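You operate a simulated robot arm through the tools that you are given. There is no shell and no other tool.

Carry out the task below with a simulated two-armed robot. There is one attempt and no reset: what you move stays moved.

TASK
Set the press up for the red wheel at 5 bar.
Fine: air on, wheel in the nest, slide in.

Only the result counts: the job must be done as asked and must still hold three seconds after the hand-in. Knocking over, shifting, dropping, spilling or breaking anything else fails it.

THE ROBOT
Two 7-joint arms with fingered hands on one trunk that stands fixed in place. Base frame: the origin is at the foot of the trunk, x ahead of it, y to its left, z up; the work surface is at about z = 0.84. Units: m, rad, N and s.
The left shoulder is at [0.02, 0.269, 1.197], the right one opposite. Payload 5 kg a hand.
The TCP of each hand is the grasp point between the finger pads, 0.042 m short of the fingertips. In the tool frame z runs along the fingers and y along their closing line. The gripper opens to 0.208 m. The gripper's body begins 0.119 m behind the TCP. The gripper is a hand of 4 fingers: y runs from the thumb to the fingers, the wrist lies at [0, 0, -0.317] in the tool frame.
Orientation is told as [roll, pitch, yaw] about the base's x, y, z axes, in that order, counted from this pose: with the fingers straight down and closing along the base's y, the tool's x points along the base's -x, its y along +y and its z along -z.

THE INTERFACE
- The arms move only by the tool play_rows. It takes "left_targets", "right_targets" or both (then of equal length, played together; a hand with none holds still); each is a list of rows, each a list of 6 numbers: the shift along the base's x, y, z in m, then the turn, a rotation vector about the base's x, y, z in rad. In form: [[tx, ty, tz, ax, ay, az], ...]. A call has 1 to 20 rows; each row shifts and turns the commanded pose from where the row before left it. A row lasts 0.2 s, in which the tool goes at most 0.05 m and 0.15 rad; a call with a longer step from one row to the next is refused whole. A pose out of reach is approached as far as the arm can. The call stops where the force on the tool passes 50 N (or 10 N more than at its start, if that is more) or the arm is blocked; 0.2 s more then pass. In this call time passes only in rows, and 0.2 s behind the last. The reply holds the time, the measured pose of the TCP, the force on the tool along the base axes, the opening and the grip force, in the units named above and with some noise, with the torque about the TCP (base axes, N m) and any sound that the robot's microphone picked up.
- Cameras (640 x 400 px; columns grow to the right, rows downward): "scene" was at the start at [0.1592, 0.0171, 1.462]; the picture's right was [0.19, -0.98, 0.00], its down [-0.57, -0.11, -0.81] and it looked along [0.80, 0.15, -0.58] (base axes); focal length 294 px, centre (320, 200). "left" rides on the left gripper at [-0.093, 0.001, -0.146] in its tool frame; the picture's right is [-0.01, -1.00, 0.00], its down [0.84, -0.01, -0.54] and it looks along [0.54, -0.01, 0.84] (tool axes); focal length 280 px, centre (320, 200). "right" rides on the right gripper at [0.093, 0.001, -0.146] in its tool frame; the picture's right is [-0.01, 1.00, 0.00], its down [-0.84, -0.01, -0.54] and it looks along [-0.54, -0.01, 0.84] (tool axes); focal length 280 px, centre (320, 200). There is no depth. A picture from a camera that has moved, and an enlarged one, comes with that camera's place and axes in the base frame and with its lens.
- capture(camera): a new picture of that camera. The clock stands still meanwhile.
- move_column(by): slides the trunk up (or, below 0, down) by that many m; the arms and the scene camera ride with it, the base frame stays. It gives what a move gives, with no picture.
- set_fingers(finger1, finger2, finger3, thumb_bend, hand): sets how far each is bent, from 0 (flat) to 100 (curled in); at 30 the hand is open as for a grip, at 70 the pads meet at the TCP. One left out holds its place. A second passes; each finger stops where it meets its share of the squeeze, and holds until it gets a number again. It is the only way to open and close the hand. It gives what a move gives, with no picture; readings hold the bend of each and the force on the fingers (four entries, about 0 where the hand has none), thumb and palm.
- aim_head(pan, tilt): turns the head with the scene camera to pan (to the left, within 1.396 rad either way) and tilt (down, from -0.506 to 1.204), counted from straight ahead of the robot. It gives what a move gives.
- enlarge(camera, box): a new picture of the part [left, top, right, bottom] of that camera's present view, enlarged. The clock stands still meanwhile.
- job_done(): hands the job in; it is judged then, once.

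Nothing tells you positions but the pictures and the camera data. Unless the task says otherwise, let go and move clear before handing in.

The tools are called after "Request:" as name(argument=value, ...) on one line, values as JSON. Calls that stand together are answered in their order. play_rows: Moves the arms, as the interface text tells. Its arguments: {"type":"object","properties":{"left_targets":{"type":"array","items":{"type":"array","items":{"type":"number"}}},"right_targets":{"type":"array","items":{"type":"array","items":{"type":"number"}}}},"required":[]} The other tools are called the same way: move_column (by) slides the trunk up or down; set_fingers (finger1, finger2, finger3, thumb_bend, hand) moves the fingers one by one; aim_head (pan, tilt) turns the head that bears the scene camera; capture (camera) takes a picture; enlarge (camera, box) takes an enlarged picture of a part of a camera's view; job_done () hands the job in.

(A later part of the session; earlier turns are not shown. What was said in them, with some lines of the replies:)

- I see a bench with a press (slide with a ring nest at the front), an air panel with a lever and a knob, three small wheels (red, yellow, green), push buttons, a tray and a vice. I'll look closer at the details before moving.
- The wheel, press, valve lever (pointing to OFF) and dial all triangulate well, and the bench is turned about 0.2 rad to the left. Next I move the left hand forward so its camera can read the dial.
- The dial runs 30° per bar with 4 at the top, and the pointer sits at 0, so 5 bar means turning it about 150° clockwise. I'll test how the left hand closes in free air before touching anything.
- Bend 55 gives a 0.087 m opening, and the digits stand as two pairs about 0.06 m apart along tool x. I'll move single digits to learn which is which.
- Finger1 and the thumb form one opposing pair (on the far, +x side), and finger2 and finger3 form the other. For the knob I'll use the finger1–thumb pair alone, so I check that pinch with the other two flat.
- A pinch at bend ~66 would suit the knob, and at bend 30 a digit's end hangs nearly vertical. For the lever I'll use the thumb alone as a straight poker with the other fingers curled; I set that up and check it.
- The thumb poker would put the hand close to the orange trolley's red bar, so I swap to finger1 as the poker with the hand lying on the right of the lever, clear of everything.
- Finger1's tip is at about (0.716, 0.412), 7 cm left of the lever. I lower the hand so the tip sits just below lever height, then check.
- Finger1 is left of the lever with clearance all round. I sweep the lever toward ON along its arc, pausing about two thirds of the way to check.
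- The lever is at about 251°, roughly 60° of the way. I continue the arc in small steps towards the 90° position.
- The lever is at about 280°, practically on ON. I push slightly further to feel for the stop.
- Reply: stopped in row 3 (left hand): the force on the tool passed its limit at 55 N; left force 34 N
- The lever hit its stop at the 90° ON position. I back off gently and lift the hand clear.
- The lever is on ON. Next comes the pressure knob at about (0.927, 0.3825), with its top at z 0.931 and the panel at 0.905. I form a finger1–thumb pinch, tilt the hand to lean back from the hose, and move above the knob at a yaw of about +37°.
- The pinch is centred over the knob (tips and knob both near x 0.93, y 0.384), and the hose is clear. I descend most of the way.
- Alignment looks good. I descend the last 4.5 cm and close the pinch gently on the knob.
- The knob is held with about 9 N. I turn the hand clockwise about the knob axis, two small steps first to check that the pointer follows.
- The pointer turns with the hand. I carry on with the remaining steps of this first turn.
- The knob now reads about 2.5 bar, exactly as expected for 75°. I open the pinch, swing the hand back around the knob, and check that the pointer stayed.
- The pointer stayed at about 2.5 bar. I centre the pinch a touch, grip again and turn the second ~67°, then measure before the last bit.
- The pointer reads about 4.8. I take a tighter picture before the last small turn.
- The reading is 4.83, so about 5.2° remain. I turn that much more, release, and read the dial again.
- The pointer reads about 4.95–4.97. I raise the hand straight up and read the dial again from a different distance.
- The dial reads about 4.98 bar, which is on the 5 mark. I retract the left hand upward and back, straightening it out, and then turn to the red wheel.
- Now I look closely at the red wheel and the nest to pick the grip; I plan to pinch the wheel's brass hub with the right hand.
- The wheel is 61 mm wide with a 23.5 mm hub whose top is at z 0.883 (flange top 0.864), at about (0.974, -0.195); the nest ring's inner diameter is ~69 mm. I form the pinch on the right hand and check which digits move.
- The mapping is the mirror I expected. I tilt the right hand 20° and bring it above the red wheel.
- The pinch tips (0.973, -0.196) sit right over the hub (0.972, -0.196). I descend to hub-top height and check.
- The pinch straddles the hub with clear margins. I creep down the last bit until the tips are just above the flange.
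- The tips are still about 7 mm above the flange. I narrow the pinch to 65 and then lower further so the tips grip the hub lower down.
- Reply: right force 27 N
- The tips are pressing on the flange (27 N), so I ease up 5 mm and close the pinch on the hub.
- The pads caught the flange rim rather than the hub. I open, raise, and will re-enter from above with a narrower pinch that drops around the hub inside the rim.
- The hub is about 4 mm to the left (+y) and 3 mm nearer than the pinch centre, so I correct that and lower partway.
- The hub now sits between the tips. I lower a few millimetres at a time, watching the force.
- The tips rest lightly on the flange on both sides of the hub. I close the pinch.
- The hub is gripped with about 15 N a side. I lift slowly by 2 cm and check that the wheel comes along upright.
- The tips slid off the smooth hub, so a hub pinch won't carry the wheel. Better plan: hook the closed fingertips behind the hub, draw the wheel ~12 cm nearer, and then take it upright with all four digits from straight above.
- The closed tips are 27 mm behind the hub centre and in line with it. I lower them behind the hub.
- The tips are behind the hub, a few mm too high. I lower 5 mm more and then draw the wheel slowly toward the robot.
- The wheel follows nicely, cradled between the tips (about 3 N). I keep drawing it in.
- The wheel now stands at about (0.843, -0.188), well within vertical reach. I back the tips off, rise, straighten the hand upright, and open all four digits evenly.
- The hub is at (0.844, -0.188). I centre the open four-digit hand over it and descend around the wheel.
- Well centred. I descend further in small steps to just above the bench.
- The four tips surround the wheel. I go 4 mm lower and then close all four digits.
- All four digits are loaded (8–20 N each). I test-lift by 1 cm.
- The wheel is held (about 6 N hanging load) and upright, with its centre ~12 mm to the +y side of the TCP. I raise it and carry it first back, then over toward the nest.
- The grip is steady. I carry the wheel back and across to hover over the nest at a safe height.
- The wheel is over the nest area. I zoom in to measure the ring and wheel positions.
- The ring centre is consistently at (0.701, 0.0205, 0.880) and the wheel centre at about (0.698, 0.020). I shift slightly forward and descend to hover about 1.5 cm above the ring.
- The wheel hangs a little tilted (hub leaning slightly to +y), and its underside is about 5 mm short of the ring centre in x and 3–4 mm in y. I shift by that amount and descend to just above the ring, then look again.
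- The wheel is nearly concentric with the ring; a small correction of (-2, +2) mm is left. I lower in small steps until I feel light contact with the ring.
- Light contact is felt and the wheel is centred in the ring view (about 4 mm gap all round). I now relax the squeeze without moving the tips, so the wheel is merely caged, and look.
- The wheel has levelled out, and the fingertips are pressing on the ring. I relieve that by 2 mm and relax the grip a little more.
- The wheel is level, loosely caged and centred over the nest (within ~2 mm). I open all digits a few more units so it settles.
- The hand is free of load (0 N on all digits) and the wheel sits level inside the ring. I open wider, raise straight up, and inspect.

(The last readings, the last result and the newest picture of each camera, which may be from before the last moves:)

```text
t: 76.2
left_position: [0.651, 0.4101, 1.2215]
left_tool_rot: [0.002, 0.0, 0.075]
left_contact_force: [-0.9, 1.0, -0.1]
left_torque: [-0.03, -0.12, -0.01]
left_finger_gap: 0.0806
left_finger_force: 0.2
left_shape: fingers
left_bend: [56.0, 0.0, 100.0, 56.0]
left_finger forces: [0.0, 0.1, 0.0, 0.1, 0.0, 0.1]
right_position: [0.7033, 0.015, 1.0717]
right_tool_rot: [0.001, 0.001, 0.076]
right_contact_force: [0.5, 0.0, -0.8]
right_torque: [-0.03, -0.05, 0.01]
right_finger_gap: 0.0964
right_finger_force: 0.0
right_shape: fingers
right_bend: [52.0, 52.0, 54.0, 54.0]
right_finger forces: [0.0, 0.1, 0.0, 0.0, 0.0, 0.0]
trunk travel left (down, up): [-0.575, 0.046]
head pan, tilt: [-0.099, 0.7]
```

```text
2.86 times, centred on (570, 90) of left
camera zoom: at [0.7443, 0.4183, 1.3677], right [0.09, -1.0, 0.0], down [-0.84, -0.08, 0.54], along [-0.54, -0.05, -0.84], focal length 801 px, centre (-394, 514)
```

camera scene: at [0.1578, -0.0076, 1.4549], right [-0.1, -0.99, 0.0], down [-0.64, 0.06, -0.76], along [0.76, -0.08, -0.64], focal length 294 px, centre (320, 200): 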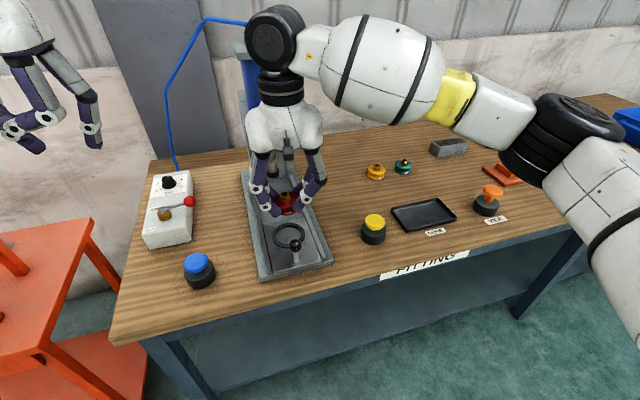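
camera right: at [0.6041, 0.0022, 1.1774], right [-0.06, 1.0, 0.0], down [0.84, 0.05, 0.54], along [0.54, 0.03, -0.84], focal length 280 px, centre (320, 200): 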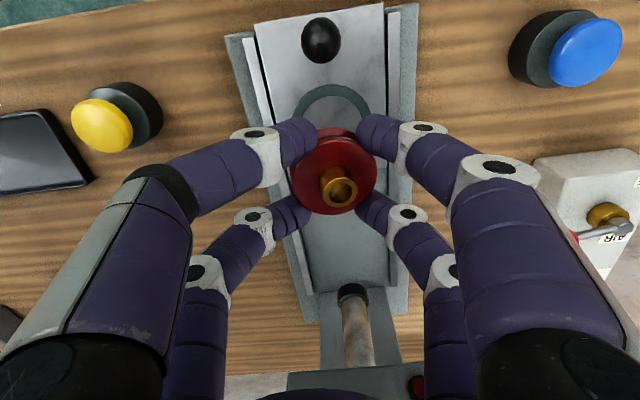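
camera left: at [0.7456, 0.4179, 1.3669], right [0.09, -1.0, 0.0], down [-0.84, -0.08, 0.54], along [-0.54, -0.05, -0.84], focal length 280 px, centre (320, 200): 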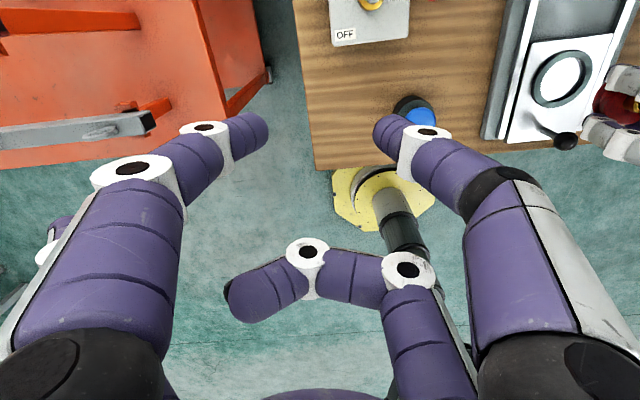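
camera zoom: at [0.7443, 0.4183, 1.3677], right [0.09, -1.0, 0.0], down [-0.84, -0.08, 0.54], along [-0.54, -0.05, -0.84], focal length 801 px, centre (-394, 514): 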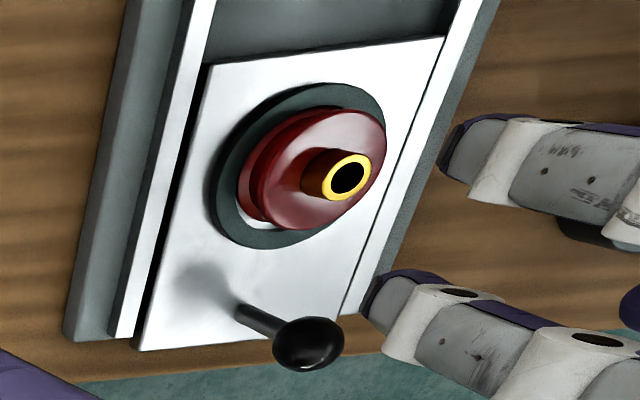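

The wheel is seated level in the nest ring. Next the slide: its rails run at about 0.204 rad, the ball handle is at (0.618, 0.004, 0.930), and the press head overhangs at about x 0.79, z 1.09. I'll push the ball from behind with closed fingertips and a tilted hand, so I move behind and above it first.

Request:
play_rows(right_targets=[[0, 0, 0.02, 0, 0, 0.128], [-0.0234, -0.0035, 0, 0.0243, -0.1175, 0], [-0.0234, -0.0035, 0, 0.0243, -0.1175, 0], [-0.0234, -0.0035, 0, 0.0243, -0.1175, 0], [-0.0234, -0.0035, 0, 0.0243, -0.1175, 0], [-0.0234, -0.0035, 0, 0.0243, -0.1175, 0]])

Request:
set_fingers(hand="right", finger1=71, finger2=100, finger3=0, thumb_bend=71)

Request:
capture(camera="right")

Request:
capture(camera="scene")

```text
t: 77.6
left_position: [0.6533, 0.4083, 1.2216]
left_tool_rot: [0.004, 0.0, 0.075]
left_contact_force: [0.6, -0.8, 1.0]
left_torque: [0.11, 0.07, 0.01]
left_finger_gap: 0.0805
left_finger_force: 0.1
left_shape: fingers
left_bend: [56.0, 0.0, 100.0, 56.0]
left_finger forces: [0.1, 0.0, 0.0, 0.1, 0.0, 0.1]
right_position: [0.5859, -0.0059, 1.0915]
right_tool_rot: [0.003, -0.603, 0.199]
right_contact_force: [0.6, -0.1, 0.6]
right_torque: [0.1, 0.17, 0.08]
right_finger_gap: 0.0967
right_finger_force: 0.0
right_shape: fingers
right_bend: [52.0, 52.0, 54.0, 54.0]
right_finger forces: [0.0, 0.0, 0.0, 0.0, 0.2, 0.1]
trunk travel left (down, up): [-0.575, 0.046]
head pan, tilt: [-0.099, 0.7]
```

```text
t: 78.6
left_position: [0.6528, 0.4091, 1.2199]
left_tool_rot: [0.002, 0.0, 0.076]
left_contact_force: [-1.1, 0.0, -0.1]
left_torque: [-0.03, -0.01, 0.0]
left_finger_gap: 0.0809
left_finger_force: 0.1
left_shape: fingers
left_bend: [56.0, 0.0, 100.0, 56.0]
left_finger forces: [0.0, 0.1, 0.0, 0.0, 0.0, 0.1]
right_position: [0.5861, -0.0054, 1.0893]
right_tool_rot: [0.001, -0.6, 0.201]
right_contact_force: [-0.4, 0.1, 0.2]
right_torque: [0.0, 0.01, 0.0]
right_finger_gap: 0.008
right_finger_force: 0.1
right_shape: fingers
right_bend: [70.0, 100.0, 0.0, 71.0]
right_finger forces: [0.1, 0.0, 0.1, 0.0, 0.0, 0.1]
trunk travel left (down, up): [-0.575, 0.046]
head pan, tilt: [-0.099, 0.7]
```

```text
taken
camera right: at [0.4299, -0.0363, 1.1574], right [-0.19, 0.98, 0.01], down [0.39, 0.07, 0.92], along [0.9, 0.18, -0.39], focal length 280 px, centre (320, 200)
```

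right: 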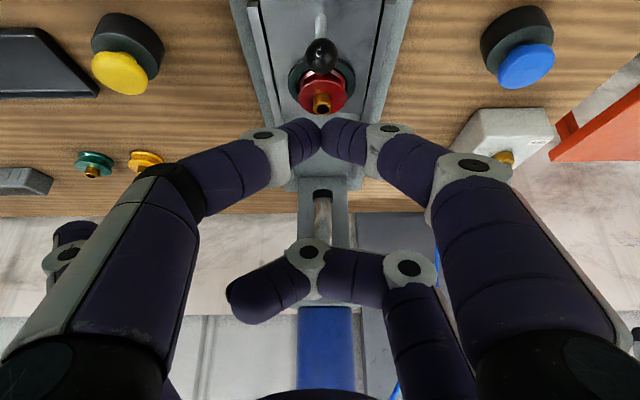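

```text
taken
camera scene: at [0.1574, -0.0076, 1.455], right [-0.1, -1.0, 0.0], down [-0.64, 0.06, -0.77], along [0.76, -0.08, -0.64], focal length 294 px, centre (320, 200)
```

scene: 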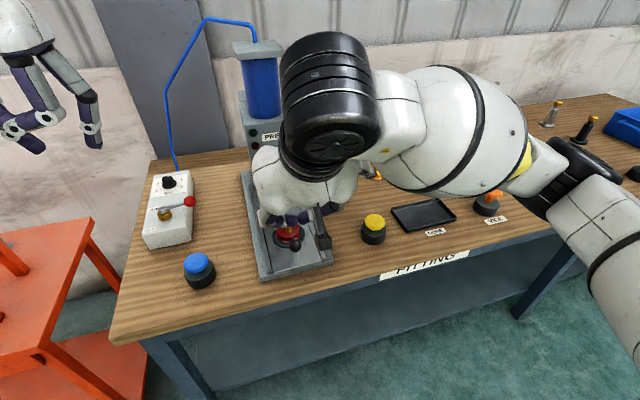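

The closed tips are roughly above the ball's rear side. I back off 3 cm more along the slide direction and lower behind the ball.

Request:
play_rows(right_targets=[[-0.0294, -0.003, 0, 0, 0, 0], [0, 0, -0.035, 0, 0, 0], [0, 0, -0.035, 0, 0, 0], [0, 0, -0.035, 0, 0, 0]])

Request:
capture(camera="right")

Request:
enlarge(camera="left", box=[460, 20, 640, 180])

Request:
capture(camera="scene")

```text
t: 79.6
left_position: [0.6528, 0.409, 1.2204]
left_tool_rot: [0.002, -0.001, 0.075]
left_contact_force: [0.7, 0.3, -0.2]
left_torque: [0.03, 0.03, -0.03]
left_finger_gap: 0.081
left_finger_force: 0.1
left_shape: fingers
left_bend: [56.0, 0.0, 100.0, 56.0]
left_finger forces: [0.1, 0.0, 0.0, 0.1, 0.0, 0.0]
right_position: [0.5762, -0.01, 0.9837]
right_tool_rot: [0.003, -0.601, 0.2]
right_contact_force: [0.9, -0.8, 0.3]
right_torque: [0.05, 0.02, 0.02]
right_finger_gap: 0.008
right_finger_force: 0.0
right_shape: fingers
right_bend: [70.0, 100.0, 0.0, 71.0]
right_finger forces: [0.0, 0.0, 0.1, 0.0, 0.0, 0.0]
right hand out of reach, approached as far as the arm can: row 1
trunk travel left (down, up): [-0.575, 0.046]
head pan, tilt: [-0.099, 0.7]
```

```text
taken
camera right: at [0.4192, -0.0398, 1.0519], right [-0.19, 0.98, 0.01], down [0.39, 0.07, 0.92], along [0.9, 0.18, -0.39], focal length 280 px, centre (320, 200)
```

right: 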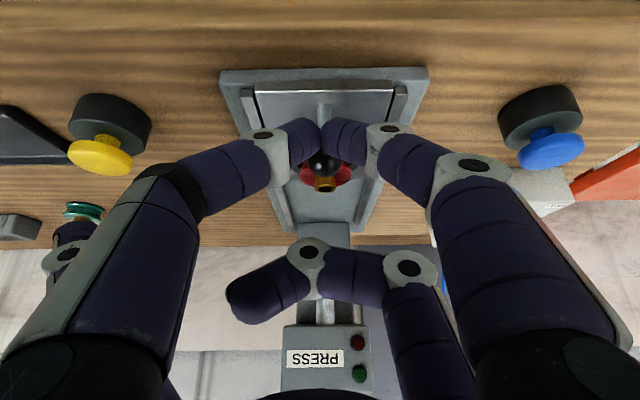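

```text
2.50 times, centred on (550, 100) of left
camera zoom: at [0.7456, 0.4176, 1.3668], right [0.09, -1.0, 0.0], down [-0.84, -0.08, 0.54], along [-0.54, -0.05, -0.84], focal length 701 px, centre (-255, 450)
```

zoom: 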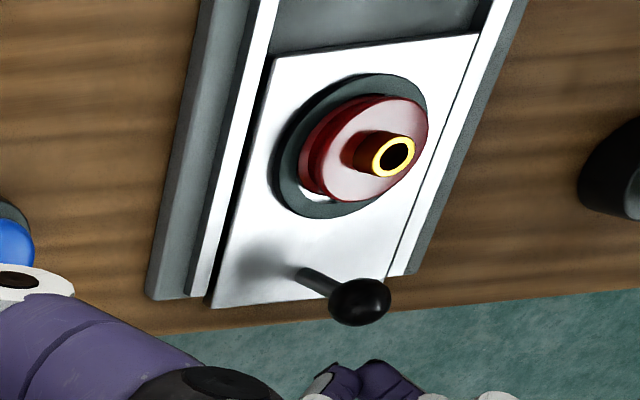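

```text
taken
camera scene: at [0.1577, -0.0079, 1.4549], right [-0.1, -0.99, 0.0], down [-0.64, 0.06, -0.76], along [0.76, -0.08, -0.64], focal length 294 px, centre (320, 200)
```

scene: 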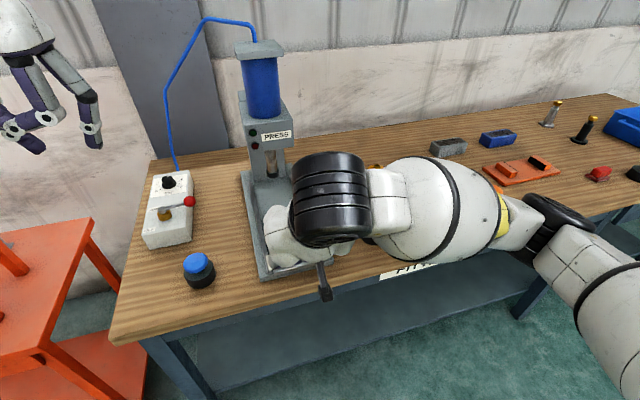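

The tips are behind the ball with a small gap, in line with the slide. I push gently along the slide direction and watch the force.

Request:
play_rows(right_targets=[[0.0147, 0.003, -0.001, 0, 0, 0], [0.0147, 0.003, -0.001, 0, 0, 0], [0.0147, 0.003, -0.001, 0, 0, 0], [0.0147, 0.003, 0, 0, 0, 0], [0.0147, 0.003, 0, 0, 0, 0]])

Request:
capture(camera="right")

Request:
enlarge(camera="left", box=[460, 0, 640, 160])

```text
t: 80.8
left_position: [0.6524, 0.4098, 1.2206]
left_tool_rot: [0.002, 0.001, 0.074]
left_contact_force: [-0.2, 0.6, 0.0]
left_torque: [-0.04, 0.0, -0.04]
left_finger_gap: 0.0807
left_finger_force: 0.0
left_shape: fingers
left_bend: [56.0, 0.0, 100.0, 56.0]
left_finger forces: [0.1, 0.0, 0.1, 0.0, 0.0, 0.0]
right_position: [0.6503, 0.0088, 0.9816]
right_tool_rot: [0.001, -0.6, 0.202]
right_contact_force: [-0.4, -0.5, -0.2]
right_torque: [-0.01, -0.03, 0.01]
right_finger_gap: 0.0079
right_finger_force: 0.1
right_shape: fingers
right_bend: [71.0, 100.0, 0.0, 71.0]
right_finger forces: [0.0, 0.0, 0.1, 0.1, 0.0, 0.1]
trunk travel left (down, up): [-0.575, 0.046]
head pan, tilt: [-0.099, 0.7]
```

```text
taken
camera right: at [0.4941, -0.023, 1.0483], right [-0.19, 0.98, 0.01], down [0.39, 0.07, 0.92], along [0.9, 0.18, -0.39], focal length 280 px, centre (320, 200)
```

right: 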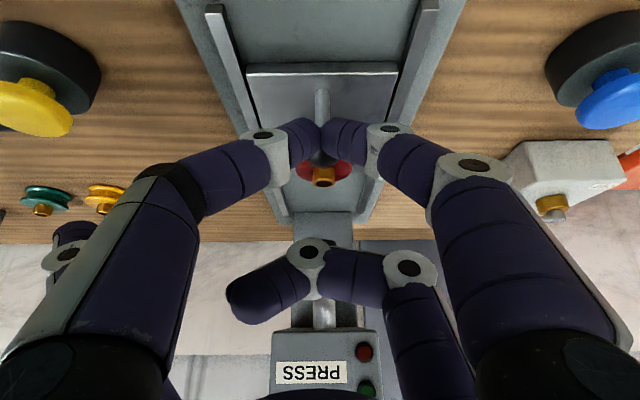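

```text
2.50 times, centred on (550, 80) of left
camera zoom: at [0.7453, 0.4181, 1.3669], right [0.09, -1.0, 0.0], down [-0.84, -0.08, 0.54], along [-0.54, -0.05, -0.84], focal length 701 px, centre (-255, 500)
```

zoom: 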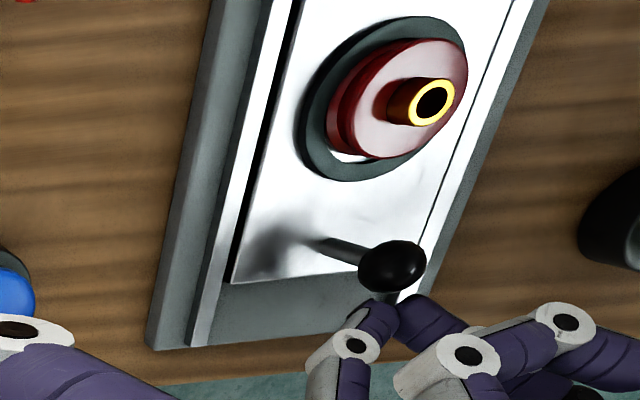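

The slide is moving freely (about 5 cm so far) and the wheel rides along. I keep pushing in moderate steps.

Request:
play_rows(right_targets=[[0.0118, 0.0024, 0, 0, 0, 0], [0.0118, 0.0024, 0, 0, 0, 0], [0.0118, 0.0024, 0, 0, 0, 0], [0.0118, 0.0024, 0, 0, 0, 0], [0.0118, 0.0024, 0, 0, 0, 0]])

Request:
capture(camera="right")

Request:
capture(camera="left")

Request:
capture(camera="scene")

```text
t: 82.0
left_position: [0.6527, 0.4092, 1.2201]
left_tool_rot: [0.002, -0.001, 0.075]
left_contact_force: [0.3, 0.3, -0.5]
left_torque: [0.0, 0.01, -0.05]
left_finger_gap: 0.0804
left_finger_force: 0.0
left_shape: fingers
left_bend: [56.0, 0.0, 100.0, 56.0]
left_finger forces: [0.0, 0.0, 0.1, 0.0, 0.1, 0.0]
right_position: [0.7096, 0.019, 0.9803]
right_tool_rot: [0.001, -0.601, 0.202]
right_contact_force: [-0.3, 0.7, 0.4]
right_torque: [-0.01, 0.03, -0.02]
right_finger_gap: 0.0082
right_finger_force: 0.0
right_shape: fingers
right_bend: [71.0, 100.0, 0.0, 71.0]
right_finger forces: [0.0, 0.0, 0.0, 0.0, 0.0, 0.0]
trunk travel left (down, up): [-0.575, 0.046]
head pan, tilt: [-0.099, 0.7]
```

```text
taken
camera right: at [0.5529, -0.0119, 1.0483], right [-0.19, 0.98, 0.01], down [0.39, 0.07, 0.92], along [0.9, 0.18, -0.39], focal length 280 px, centre (320, 200)
```

right: 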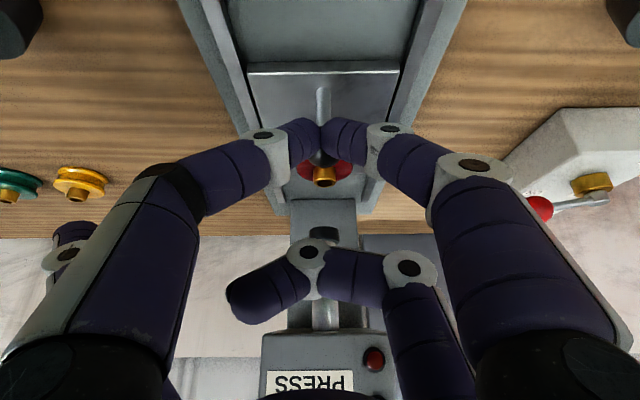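

```text
taken
camera left: at [0.7454, 0.418, 1.3669], right [0.09, -1.0, 0.0], down [-0.84, -0.08, 0.54], along [-0.54, -0.05, -0.84], focal length 280 px, centre (320, 200)
```

left: 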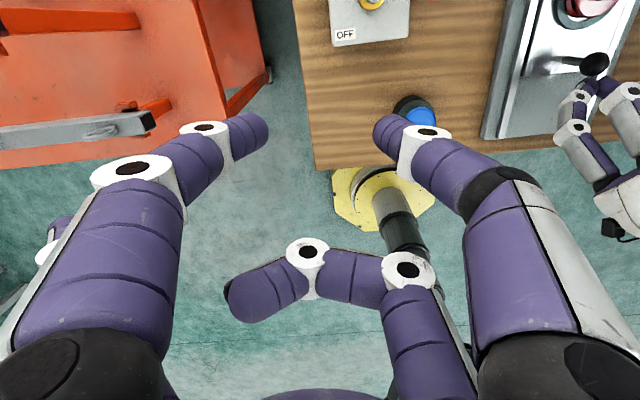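

```text
taken
camera scene: at [0.1576, -0.0076, 1.4549], right [-0.1, -0.99, 0.0], down [-0.64, 0.06, -0.76], along [0.76, -0.08, -0.64], focal length 294 px, centre (320, 200)
```

scene: 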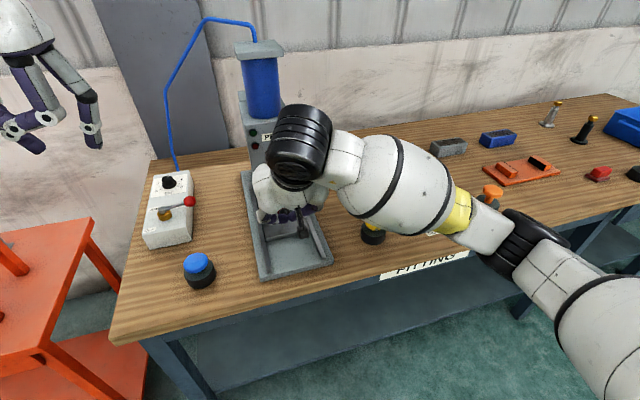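

Still free-running. I continue more slowly toward the end position.

Request:
play_rows(right_targets=[[0.0098, 0.002, 0, 0, 0, 0], [0.0098, 0.002, 0, 0, 0, 0], [0.0098, 0.002, 0, 0, 0, 0], [0.0098, 0.002, 0, 0, 0, 0]])

Request:
capture(camera="right")

Request:
capture(camera="left")

```text
t: 83.0
left_position: [0.6526, 0.4103, 1.2217]
left_tool_rot: [0.002, 0.0, 0.076]
left_contact_force: [0.1, 0.7, -0.5]
left_torque: [0.03, 0.0, -0.02]
left_finger_gap: 0.0808
left_finger_force: 0.0
left_shape: fingers
left_bend: [56.0, 0.0, 100.0, 56.0]
left_finger forces: [0.1, 0.0, 0.0, 0.0, 0.0, 0.0]
right_position: [0.7474, 0.0257, 0.9821]
right_tool_rot: [0.002, -0.598, 0.202]
right_contact_force: [-1.0, 0.3, -0.3]
right_torque: [0.01, 0.04, 0.0]
right_finger_gap: 0.0079
right_finger_force: 0.0
right_shape: fingers
right_bend: [71.0, 100.0, 0.0, 71.0]
right_finger forces: [0.0, 0.0, 0.1, 0.0, 0.0, 0.0]
trunk travel left (down, up): [-0.575, 0.046]
head pan, tilt: [-0.099, 0.7]
```

```text
taken
camera right: at [0.5923, -0.0043, 1.0496], right [-0.19, 0.98, 0.01], down [0.39, 0.07, 0.92], along [0.9, 0.18, -0.39], focal length 280 px, centre (320, 200)
```

right: 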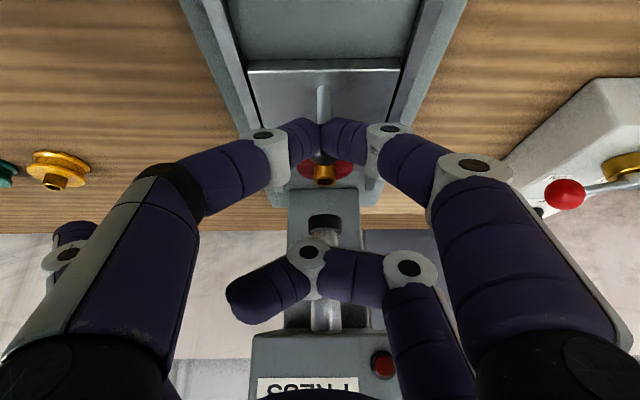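

```text
taken
camera left: at [0.7453, 0.4181, 1.3669], right [0.09, -1.0, 0.0], down [-0.84, -0.08, 0.54], along [-0.54, -0.05, -0.84], focal length 280 px, centre (320, 200)
```

left: 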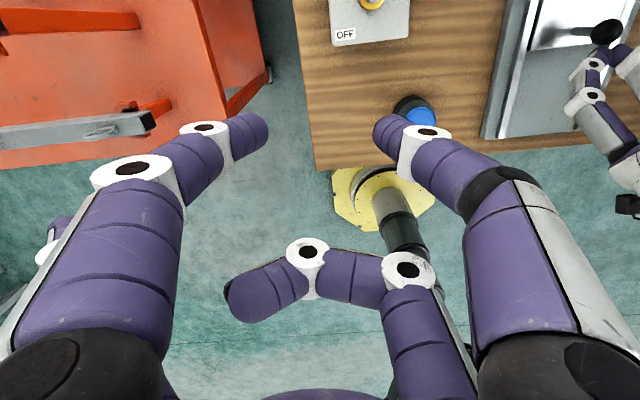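

No resistance yet. I continue in 8 mm steps until I feel the end stop.

Request:
play_rows(right_targets=[[0.0078, 0.0016, 0, 0, 0, 0], [0.0078, 0.0016, 0, 0, 0, 0], [0.0078, 0.0016, 0, 0, 0, 0]])

Request:
capture(camera="right")

Request:
play_rows(right_targets=[[0.0059, 0.0012, 0, 0, 0, 0], [0.0059, 0.0012, 0, 0, 0, 0]])

Request:
capture(camera="right")

```text
t: 83.8
left_position: [0.6539, 0.4104, 1.2201]
left_tool_rot: [0.002, -0.001, 0.075]
left_contact_force: [0.8, -0.2, 0.0]
left_torque: [0.02, 0.04, 0.01]
left_finger_gap: 0.081
left_finger_force: 0.1
left_shape: fingers
left_bend: [56.0, 0.0, 100.0, 56.0]
left_finger forces: [0.0, 0.0, 0.0, 0.0, 0.1, 0.1]
right_position: [0.7732, 0.0317, 0.9796]
right_tool_rot: [0.002, -0.599, 0.201]
right_contact_force: [-0.5, 0.0, 0.4]
right_torque: [0.0, 0.05, 0.0]
right_finger_gap: 0.0081
right_finger_force: 0.0
right_shape: fingers
right_bend: [71.0, 100.0, 0.0, 71.0]
right_finger forces: [0.1, 0.0, 0.0, 0.0, 0.1, 0.0]
trunk travel left (down, up): [-0.575, 0.046]
head pan, tilt: [-0.099, 0.7]
```

```text
taken
camera right: at [0.6156, 0.0005, 1.048], right [-0.19, 0.98, 0.01], down [0.39, 0.07, 0.92], along [0.9, 0.18, -0.39], focal length 280 px, centre (320, 200)
```

right: 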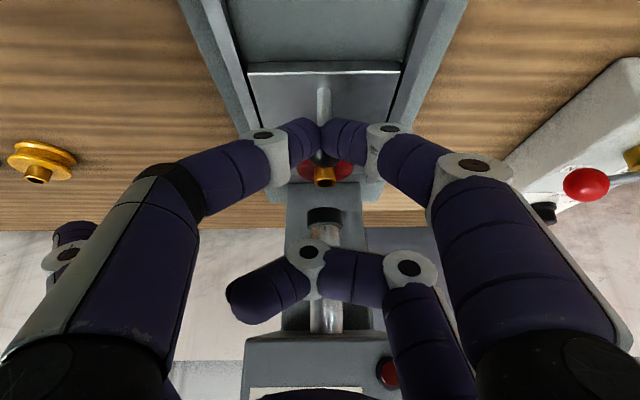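

```text
t: 84.4
left_position: [0.652, 0.4103, 1.2207]
left_tool_rot: [0.002, -0.002, 0.074]
left_contact_force: [-0.3, -0.2, -0.5]
left_torque: [-0.02, -0.01, 0.03]
left_finger_gap: 0.0805
left_finger_force: 0.0
left_shape: fingers
left_bend: [56.0, 0.0, 100.0, 56.0]
left_finger forces: [0.0, 0.0, 0.0, 0.0, 0.0, 0.0]
right_position: [0.7844, 0.0332, 0.9818]
right_tool_rot: [0.002, -0.6, 0.2]
right_contact_force: [0.5, 0.3, 0.6]
right_torque: [0.0, 0.05, 0.0]
right_finger_gap: 0.0081
right_finger_force: 0.2
right_shape: fingers
right_bend: [71.0, 100.0, 0.0, 71.0]
right_finger forces: [0.1, 0.1, 0.1, 0.0, 0.1, 0.0]
trunk travel left (down, up): [-0.575, 0.046]
head pan, tilt: [-0.099, 0.7]
```

```text
taken
camera right: at [0.6275, 0.0027, 1.0489], right [-0.19, 0.98, 0.01], down [0.39, 0.07, 0.92], along [0.9, 0.18, -0.39], focal length 280 px, centre (320, 200)
```

right: 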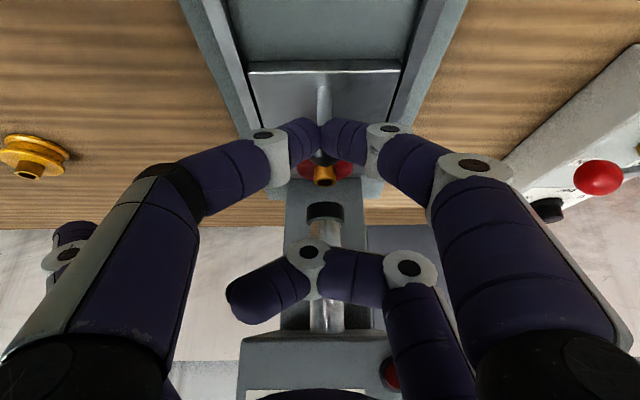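

By triangulation the ram axis is at about x 0.910 and the wheel now at about 0.886, so roughly 2.5 cm remain. I go on in small steps.

Request:
play_rows(right_targets=[[0.0059, 0.0012, 0, 0, 0, 0], [0.0059, 0.0012, 0, 0, 0, 0]])

Request:
play_rows(right_targets=[[0.0039, 0.0008, 0, 0, 0, 0], [0.0039, 0.0008, 0, 0, 0, 0]])

Request:
capture(camera="right")

Request:
capture(camera="scene")

```text
t: 85.0
left_position: [0.651, 0.4104, 1.2212]
left_tool_rot: [0.002, -0.001, 0.075]
left_contact_force: [0.8, -0.8, -0.8]
left_torque: [0.06, 0.0, -0.06]
left_finger_gap: 0.0805
left_finger_force: 0.0
left_shape: fingers
left_bend: [56.0, 0.0, 100.0, 56.0]
left_finger forces: [0.0, 0.1, 0.0, 0.0, 0.0, 0.0]
right_position: [0.7943, 0.0366, 0.9844]
right_tool_rot: [0.005, -0.603, 0.202]
right_contact_force: [-8.6, 7.2, 14.1]
right_torque: [0.52, 0.42, 0.14]
right_finger_gap: 0.0142
right_finger_force: 9.6
right_shape: fingers
right_bend: [66.0, 100.0, 0.0, 71.0]
right_finger forces: [14.5, 0.0, 0.1, 0.1, 4.4, 0.0]
trunk travel left (down, up): [-0.575, 0.046]
head pan, tilt: [-0.099, 0.7]
```

```text
t: 85.6
left_position: [0.6499, 0.4076, 1.2231]
left_tool_rot: [0.001, -0.004, 0.076]
left_contact_force: [0.0, 0.2, 0.0]
left_torque: [-0.05, -0.01, -0.02]
left_finger_gap: 0.0805
left_finger_force: 0.0
left_shape: fingers
left_bend: [56.0, 0.0, 100.0, 56.0]
left_finger forces: [0.0, 0.0, 0.0, 0.0, 0.0, 0.0]
right_position: [0.7989, 0.0378, 0.9836]
right_tool_rot: [0.001, -0.599, 0.205]
right_contact_force: [-43.6, -6.3, 19.6]
right_torque: [-0.33, 2.12, 0.11]
right_finger_gap: 0.0162
right_finger_force: 24.9
right_shape: fingers
right_bend: [65.0, 100.0, 0.0, 72.0]
right_finger forces: [21.8, 0.1, 0.0, 0.0, 28.1, 0.1]
trunk travel left (down, up): [-0.575, 0.046]
head pan, tilt: [-0.099, 0.7]
```

```text
taken
camera right: at [0.6424, 0.0067, 1.0508], right [-0.19, 0.98, 0.01], down [0.39, 0.07, 0.92], along [0.9, 0.18, -0.39], focal length 280 px, centre (320, 200)
```

right: 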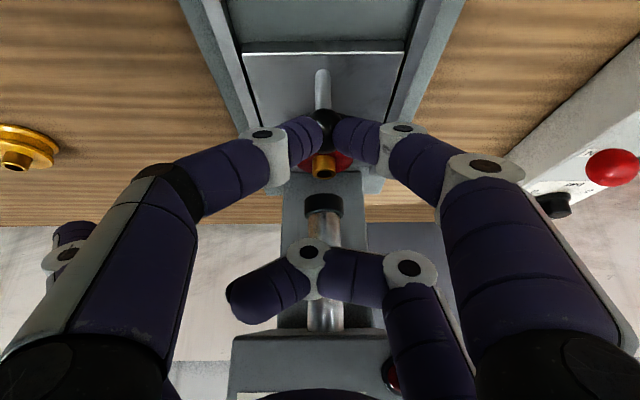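

```text
taken
camera scene: at [0.1538, -0.008, 1.4555], right [-0.1, -0.99, 0.0], down [-0.64, 0.06, -0.77], along [0.76, -0.08, -0.64], focal length 294 px, centre (320, 200)
```

scene: 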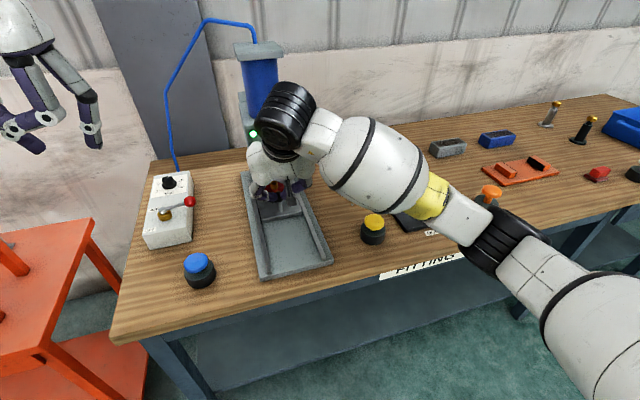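

I hit the end stop (about 44 N), and a green lamp on the press appears lit. I back the hand off slowly along the slide direction so the slide isn't dragged, then check.

Request:
play_rows(right_targets=[[-0.0059, -0.0012, 0, 0, 0, 0], [-0.0098, -0.002, 0, 0, 0, 0], [-0.0147, -0.003, 0, 0, 0, 0], [-0.0196, -0.004, 0, 0, 0, 0]])

Request:
capture(camera="right")

Request:
enlarge(camera="scene", box=[220, 80, 340, 240])

```text
t: 86.6
left_position: [0.6517, 0.4093, 1.2208]
left_tool_rot: [0.002, -0.001, 0.076]
left_contact_force: [-0.8, -1.2, 0.7]
left_torque: [-0.01, -0.04, -0.01]
left_finger_gap: 0.0809
left_finger_force: 0.1
left_shape: fingers
left_bend: [56.0, 0.0, 100.0, 56.0]
left_finger forces: [0.0, 0.1, 0.0, 0.0, 0.1, 0.0]
right_position: [0.752, 0.026, 0.9803]
right_tool_rot: [0.0, -0.599, 0.202]
right_contact_force: [-0.6, -0.1, -0.4]
right_torque: [-0.01, -0.01, -0.02]
right_finger_gap: 0.0084
right_finger_force: 0.1
right_shape: fingers
right_bend: [70.0, 100.0, 0.0, 71.0]
right_finger forces: [0.0, 0.0, 0.0, 0.1, 0.1, 0.0]
trunk travel left (down, up): [-0.575, 0.046]
head pan, tilt: [-0.099, 0.7]
```

```text
taken
camera right: at [0.5957, -0.0038, 1.0483], right [-0.19, 0.98, 0.01], down [0.39, 0.07, 0.92], along [0.9, 0.18, -0.39], focal length 280 px, centre (320, 200)
```

right: 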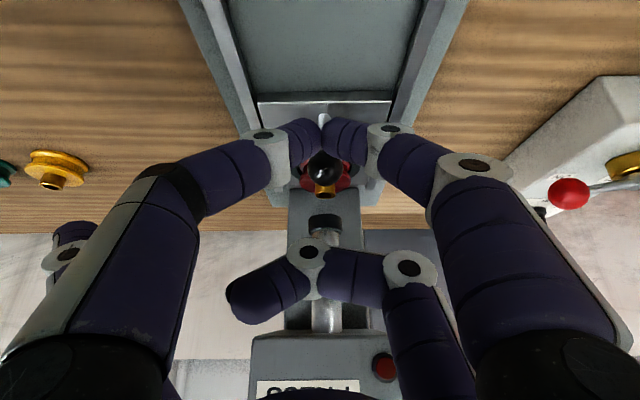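

```text
2.50 times, centred on (280, 160) of scene
camera zoom: at [0.1573, -0.0078, 1.455], right [-0.1, -1.0, 0.0], down [-0.64, 0.06, -0.77], along [0.76, -0.08, -0.64], focal length 736 px, centre (420, 300)
```

zoom: 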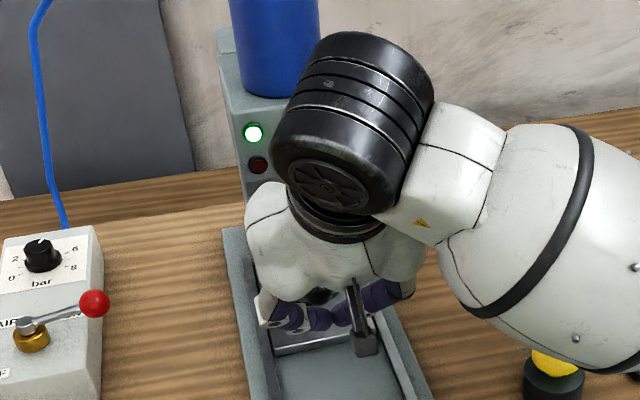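

The green lamp is lit and the slide stayed in. I retract the right hand back, up and aside, then inspect everything.

Request:
play_rows(right_targets=[[-0.0294, -0.006, 0, 0, 0, 0], [-0.0294, -0.006, 0, 0, 0, 0], [0, 0, 0.04, 0, 0, 0], [0, 0, 0.04, 0, 0, 0], [0, -0.03, 0.04, 0, 0, 0], [0, -0.04, 0.02, 0, 0, 0], [0, -0.04, 0, 0, 0, 0], [0, -0.04, 0, 0, 0, 0], [0, -0.04, 0, 0, 0, 0]])

Request:
aim_head(pan=0.1, tilt=0.65)

Request:
capture(camera="scene")

Request:
enlarge(camera="scene", box=[280, 120, 400, 280])

```text
t: 88.6
left_position: [0.6516, 0.4078, 1.2208]
left_tool_rot: [0.002, -0.003, 0.073]
left_contact_force: [-0.2, -0.8, 0.1]
left_torque: [0.15, -0.01, -0.03]
left_finger_gap: 0.0808
left_finger_force: 0.1
left_shape: fingers
left_bend: [56.0, 0.0, 100.0, 56.0]
left_finger forces: [0.1, 0.1, 0.0, 0.0, 0.1, 0.1]
right_position: [0.694, -0.1743, 1.1208]
right_tool_rot: [0.002, -0.599, 0.201]
right_contact_force: [0.6, -1.2, -0.7]
right_torque: [0.07, -0.01, 0.04]
right_finger_gap: 0.008
right_finger_force: 0.0
right_shape: fingers
right_bend: [70.0, 100.0, 0.0, 71.0]
right_finger forces: [0.0, 0.0, 0.0, 0.0, 0.0, 0.0]
trunk travel left (down, up): [-0.575, 0.046]
head pan, tilt: [-0.099, 0.7]
```

```text
t: 89.3
left_position: [0.6537, 0.4096, 1.2214]
left_tool_rot: [0.003, -0.002, 0.074]
left_contact_force: [0.4, 0.0, 0.7]
left_torque: [0.08, 0.0, 0.05]
left_finger_gap: 0.0806
left_finger_force: 0.0
left_shape: fingers
left_bend: [56.0, 0.0, 100.0, 56.0]
left_finger forces: [0.0, 0.1, 0.1, 0.0, 0.1, 0.0]
right_position: [0.6932, -0.1731, 1.1205]
right_tool_rot: [0.002, -0.601, 0.203]
right_contact_force: [-0.4, -0.1, 0.7]
right_torque: [0.03, -0.03, 0.02]
right_finger_gap: 0.0081
right_finger_force: 0.0
right_shape: fingers
right_bend: [70.0, 100.0, 0.0, 71.0]
right_finger forces: [0.1, 0.0, 0.1, 0.0, 0.1, 0.0]
trunk travel left (down, up): [-0.575, 0.046]
head pan, tilt: [0.099, 0.649]
```

```text
taken
camera scene: at [0.1592, 0.009, 1.4593], right [0.1, -1.0, 0.0], down [-0.6, -0.06, -0.8], along [0.79, 0.08, -0.6], focal length 294 px, centre (320, 200)
```

scene: 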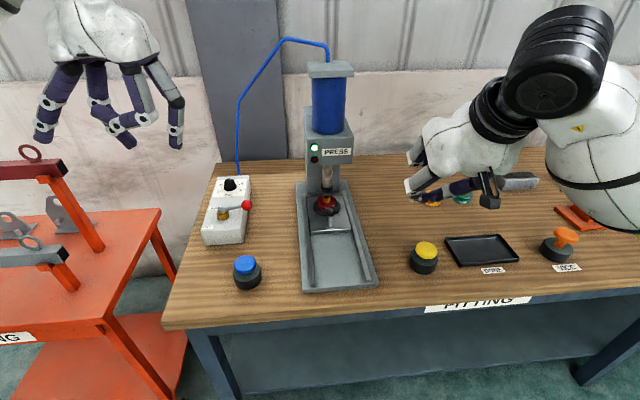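

```text
2.50 times, centred on (340, 200) of scene
camera zoom: at [0.1592, 0.009, 1.4593], right [0.1, -1.0, 0.0], down [-0.6, -0.06, -0.8], along [0.79, 0.08, -0.6], focal length 736 px, centre (270, 200)
```

zoom: 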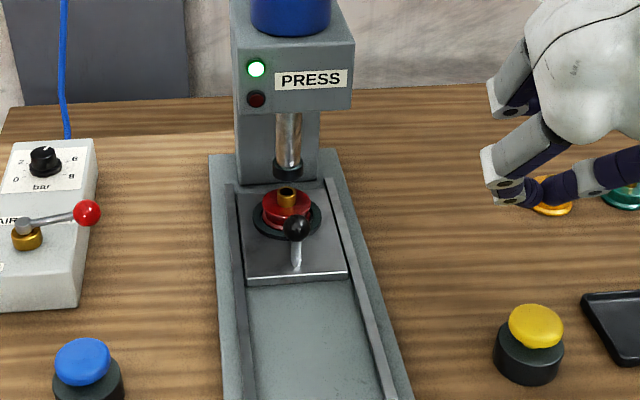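

The slide is in, the wheel sits under the ram and the green lamp is on. I re-check the dial and lever, and move the right hand to a neutral spot well clear.

Request:
play_rows(right_targets=[[0, -0.01, 0.03, -0.0243, 0.1175, 0], [0, -0.01, 0.03, -0.0243, 0.1175, 0], [0, -0.01, 0.03, -0.0243, 0.1175, 0], [0, -0.01, 0.03, -0.0243, 0.1175, 0], [0, -0.01, 0.03, -0.0243, 0.1175, 0]])

Request:
enlarge(camera="scene", box=[195, 165, 265, 250])

Request:
enlarge(camera="scene", box=[300, 150, 360, 250])

Request:
capture(camera="scene")

Request:
capture(camera="right")

```text
t: 90.5
left_position: [0.6504, 0.4101, 1.2213]
left_tool_rot: [0.003, -0.001, 0.076]
left_contact_force: [-1.3, 1.7, 0.4]
left_torque: [-0.09, -0.16, 0.02]
left_finger_gap: 0.0805
left_finger_force: 0.0
left_shape: fingers
left_bend: [56.0, 0.0, 100.0, 56.0]
left_finger forces: [0.0, 0.0, 0.1, 0.0, 0.0, 0.1]
right_position: [0.69, -0.2244, 1.2732]
right_tool_rot: [0.0, 0.002, 0.203]
right_contact_force: [-0.9, -0.1, -0.5]
right_torque: [-0.08, -0.08, 0.01]
right_finger_gap: 0.0079
right_finger_force: 0.0
right_shape: fingers
right_bend: [70.0, 100.0, 0.0, 71.0]
right_finger forces: [0.0, 0.0, 0.1, 0.0, 0.0, 0.0]
trunk travel left (down, up): [-0.575, 0.046]
head pan, tilt: [0.099, 0.649]
```

```text
4.71 times, centred on (230, 208) of scene
camera zoom: at [0.1581, 0.0099, 1.4595], right [0.1, -0.99, 0.0], down [-0.6, -0.06, -0.8], along [0.79, 0.08, -0.6], focal length 1385 px, centre (744, 165)
```

zoom: 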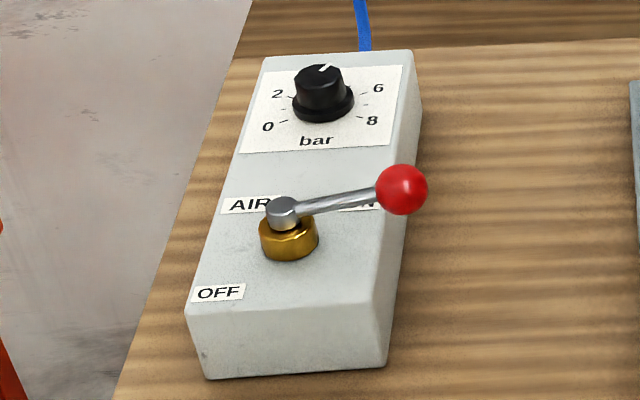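

```text
4.00 times, centred on (330, 200) of scene
camera zoom: at [0.1581, 0.0099, 1.4595], right [0.1, -0.99, 0.0], down [-0.6, -0.06, -0.8], along [0.79, 0.08, -0.6], focal length 1177 px, centre (280, 200)
```

zoom: 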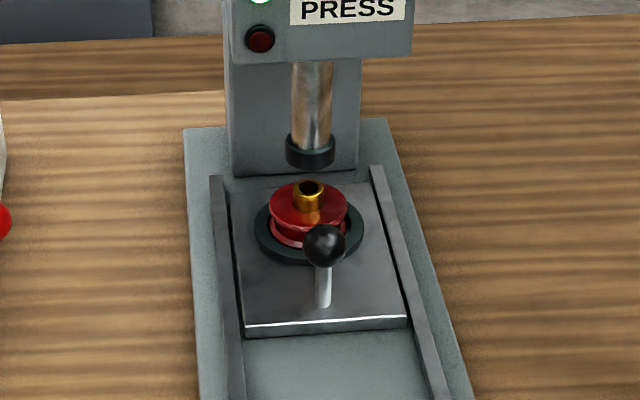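

```text
taken
camera scene: at [0.1581, 0.0099, 1.4595], right [0.1, -0.99, 0.0], down [-0.6, -0.06, -0.8], along [0.79, 0.08, -0.6], focal length 294 px, centre (320, 200)
```

scene: 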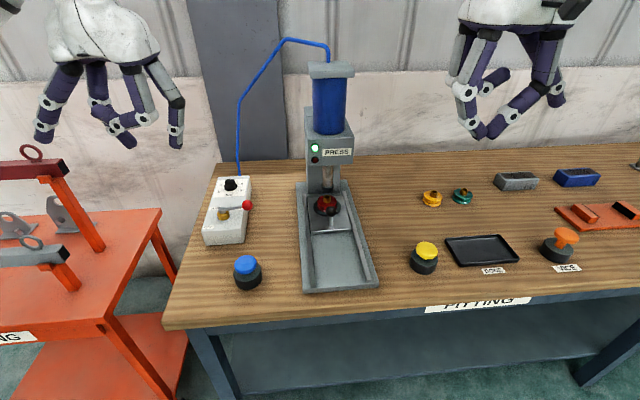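

```text
taken
camera right: at [0.6004, -0.2427, 1.4192], right [-0.19, 0.98, 0.0], down [0.83, 0.16, 0.54], along [0.53, 0.1, -0.84], focal length 280 px, centre (320, 200)
```

right: 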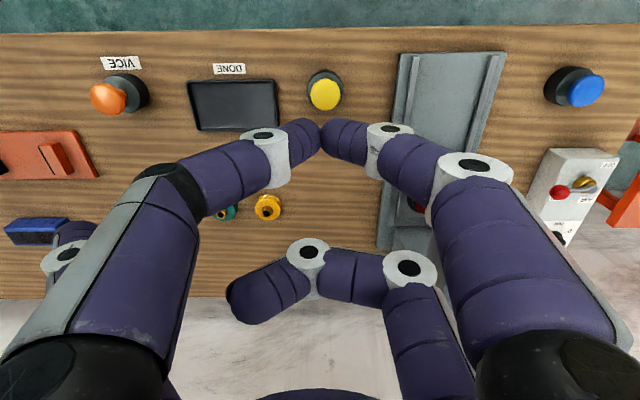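

Everything checks out: the valve lever is on ON, the dial pointer is on 5, and the red wheel is level in the nest under the ram. The slide is fully in with the green lamp lit, the other items are untouched and both hands are clear. Handing in.

Request:
job_done()

```text
The job is handed in.
```

The press is set up for the red wheel at 5 bar, and I've handed the job in.

- **Air:** the valve lever is turned to ON and sits against its stop.
- **Pressure:** the dial reads about 4.98 bar by camera.
- **Wheel:** the red wheel sits level in the nest ring, hub up. My first grip slipped off the hub. I then drew the wheel about 13 cm closer along the bench and lifted it with all four digits.
- **Slide:** it is pushed in to its end stop, with the wheel under the ram. The press's green lamp came on as it reached the stop.

I did not press the blue or yellow buttons. The other items on the bench look unmoved, and both hands are clear.
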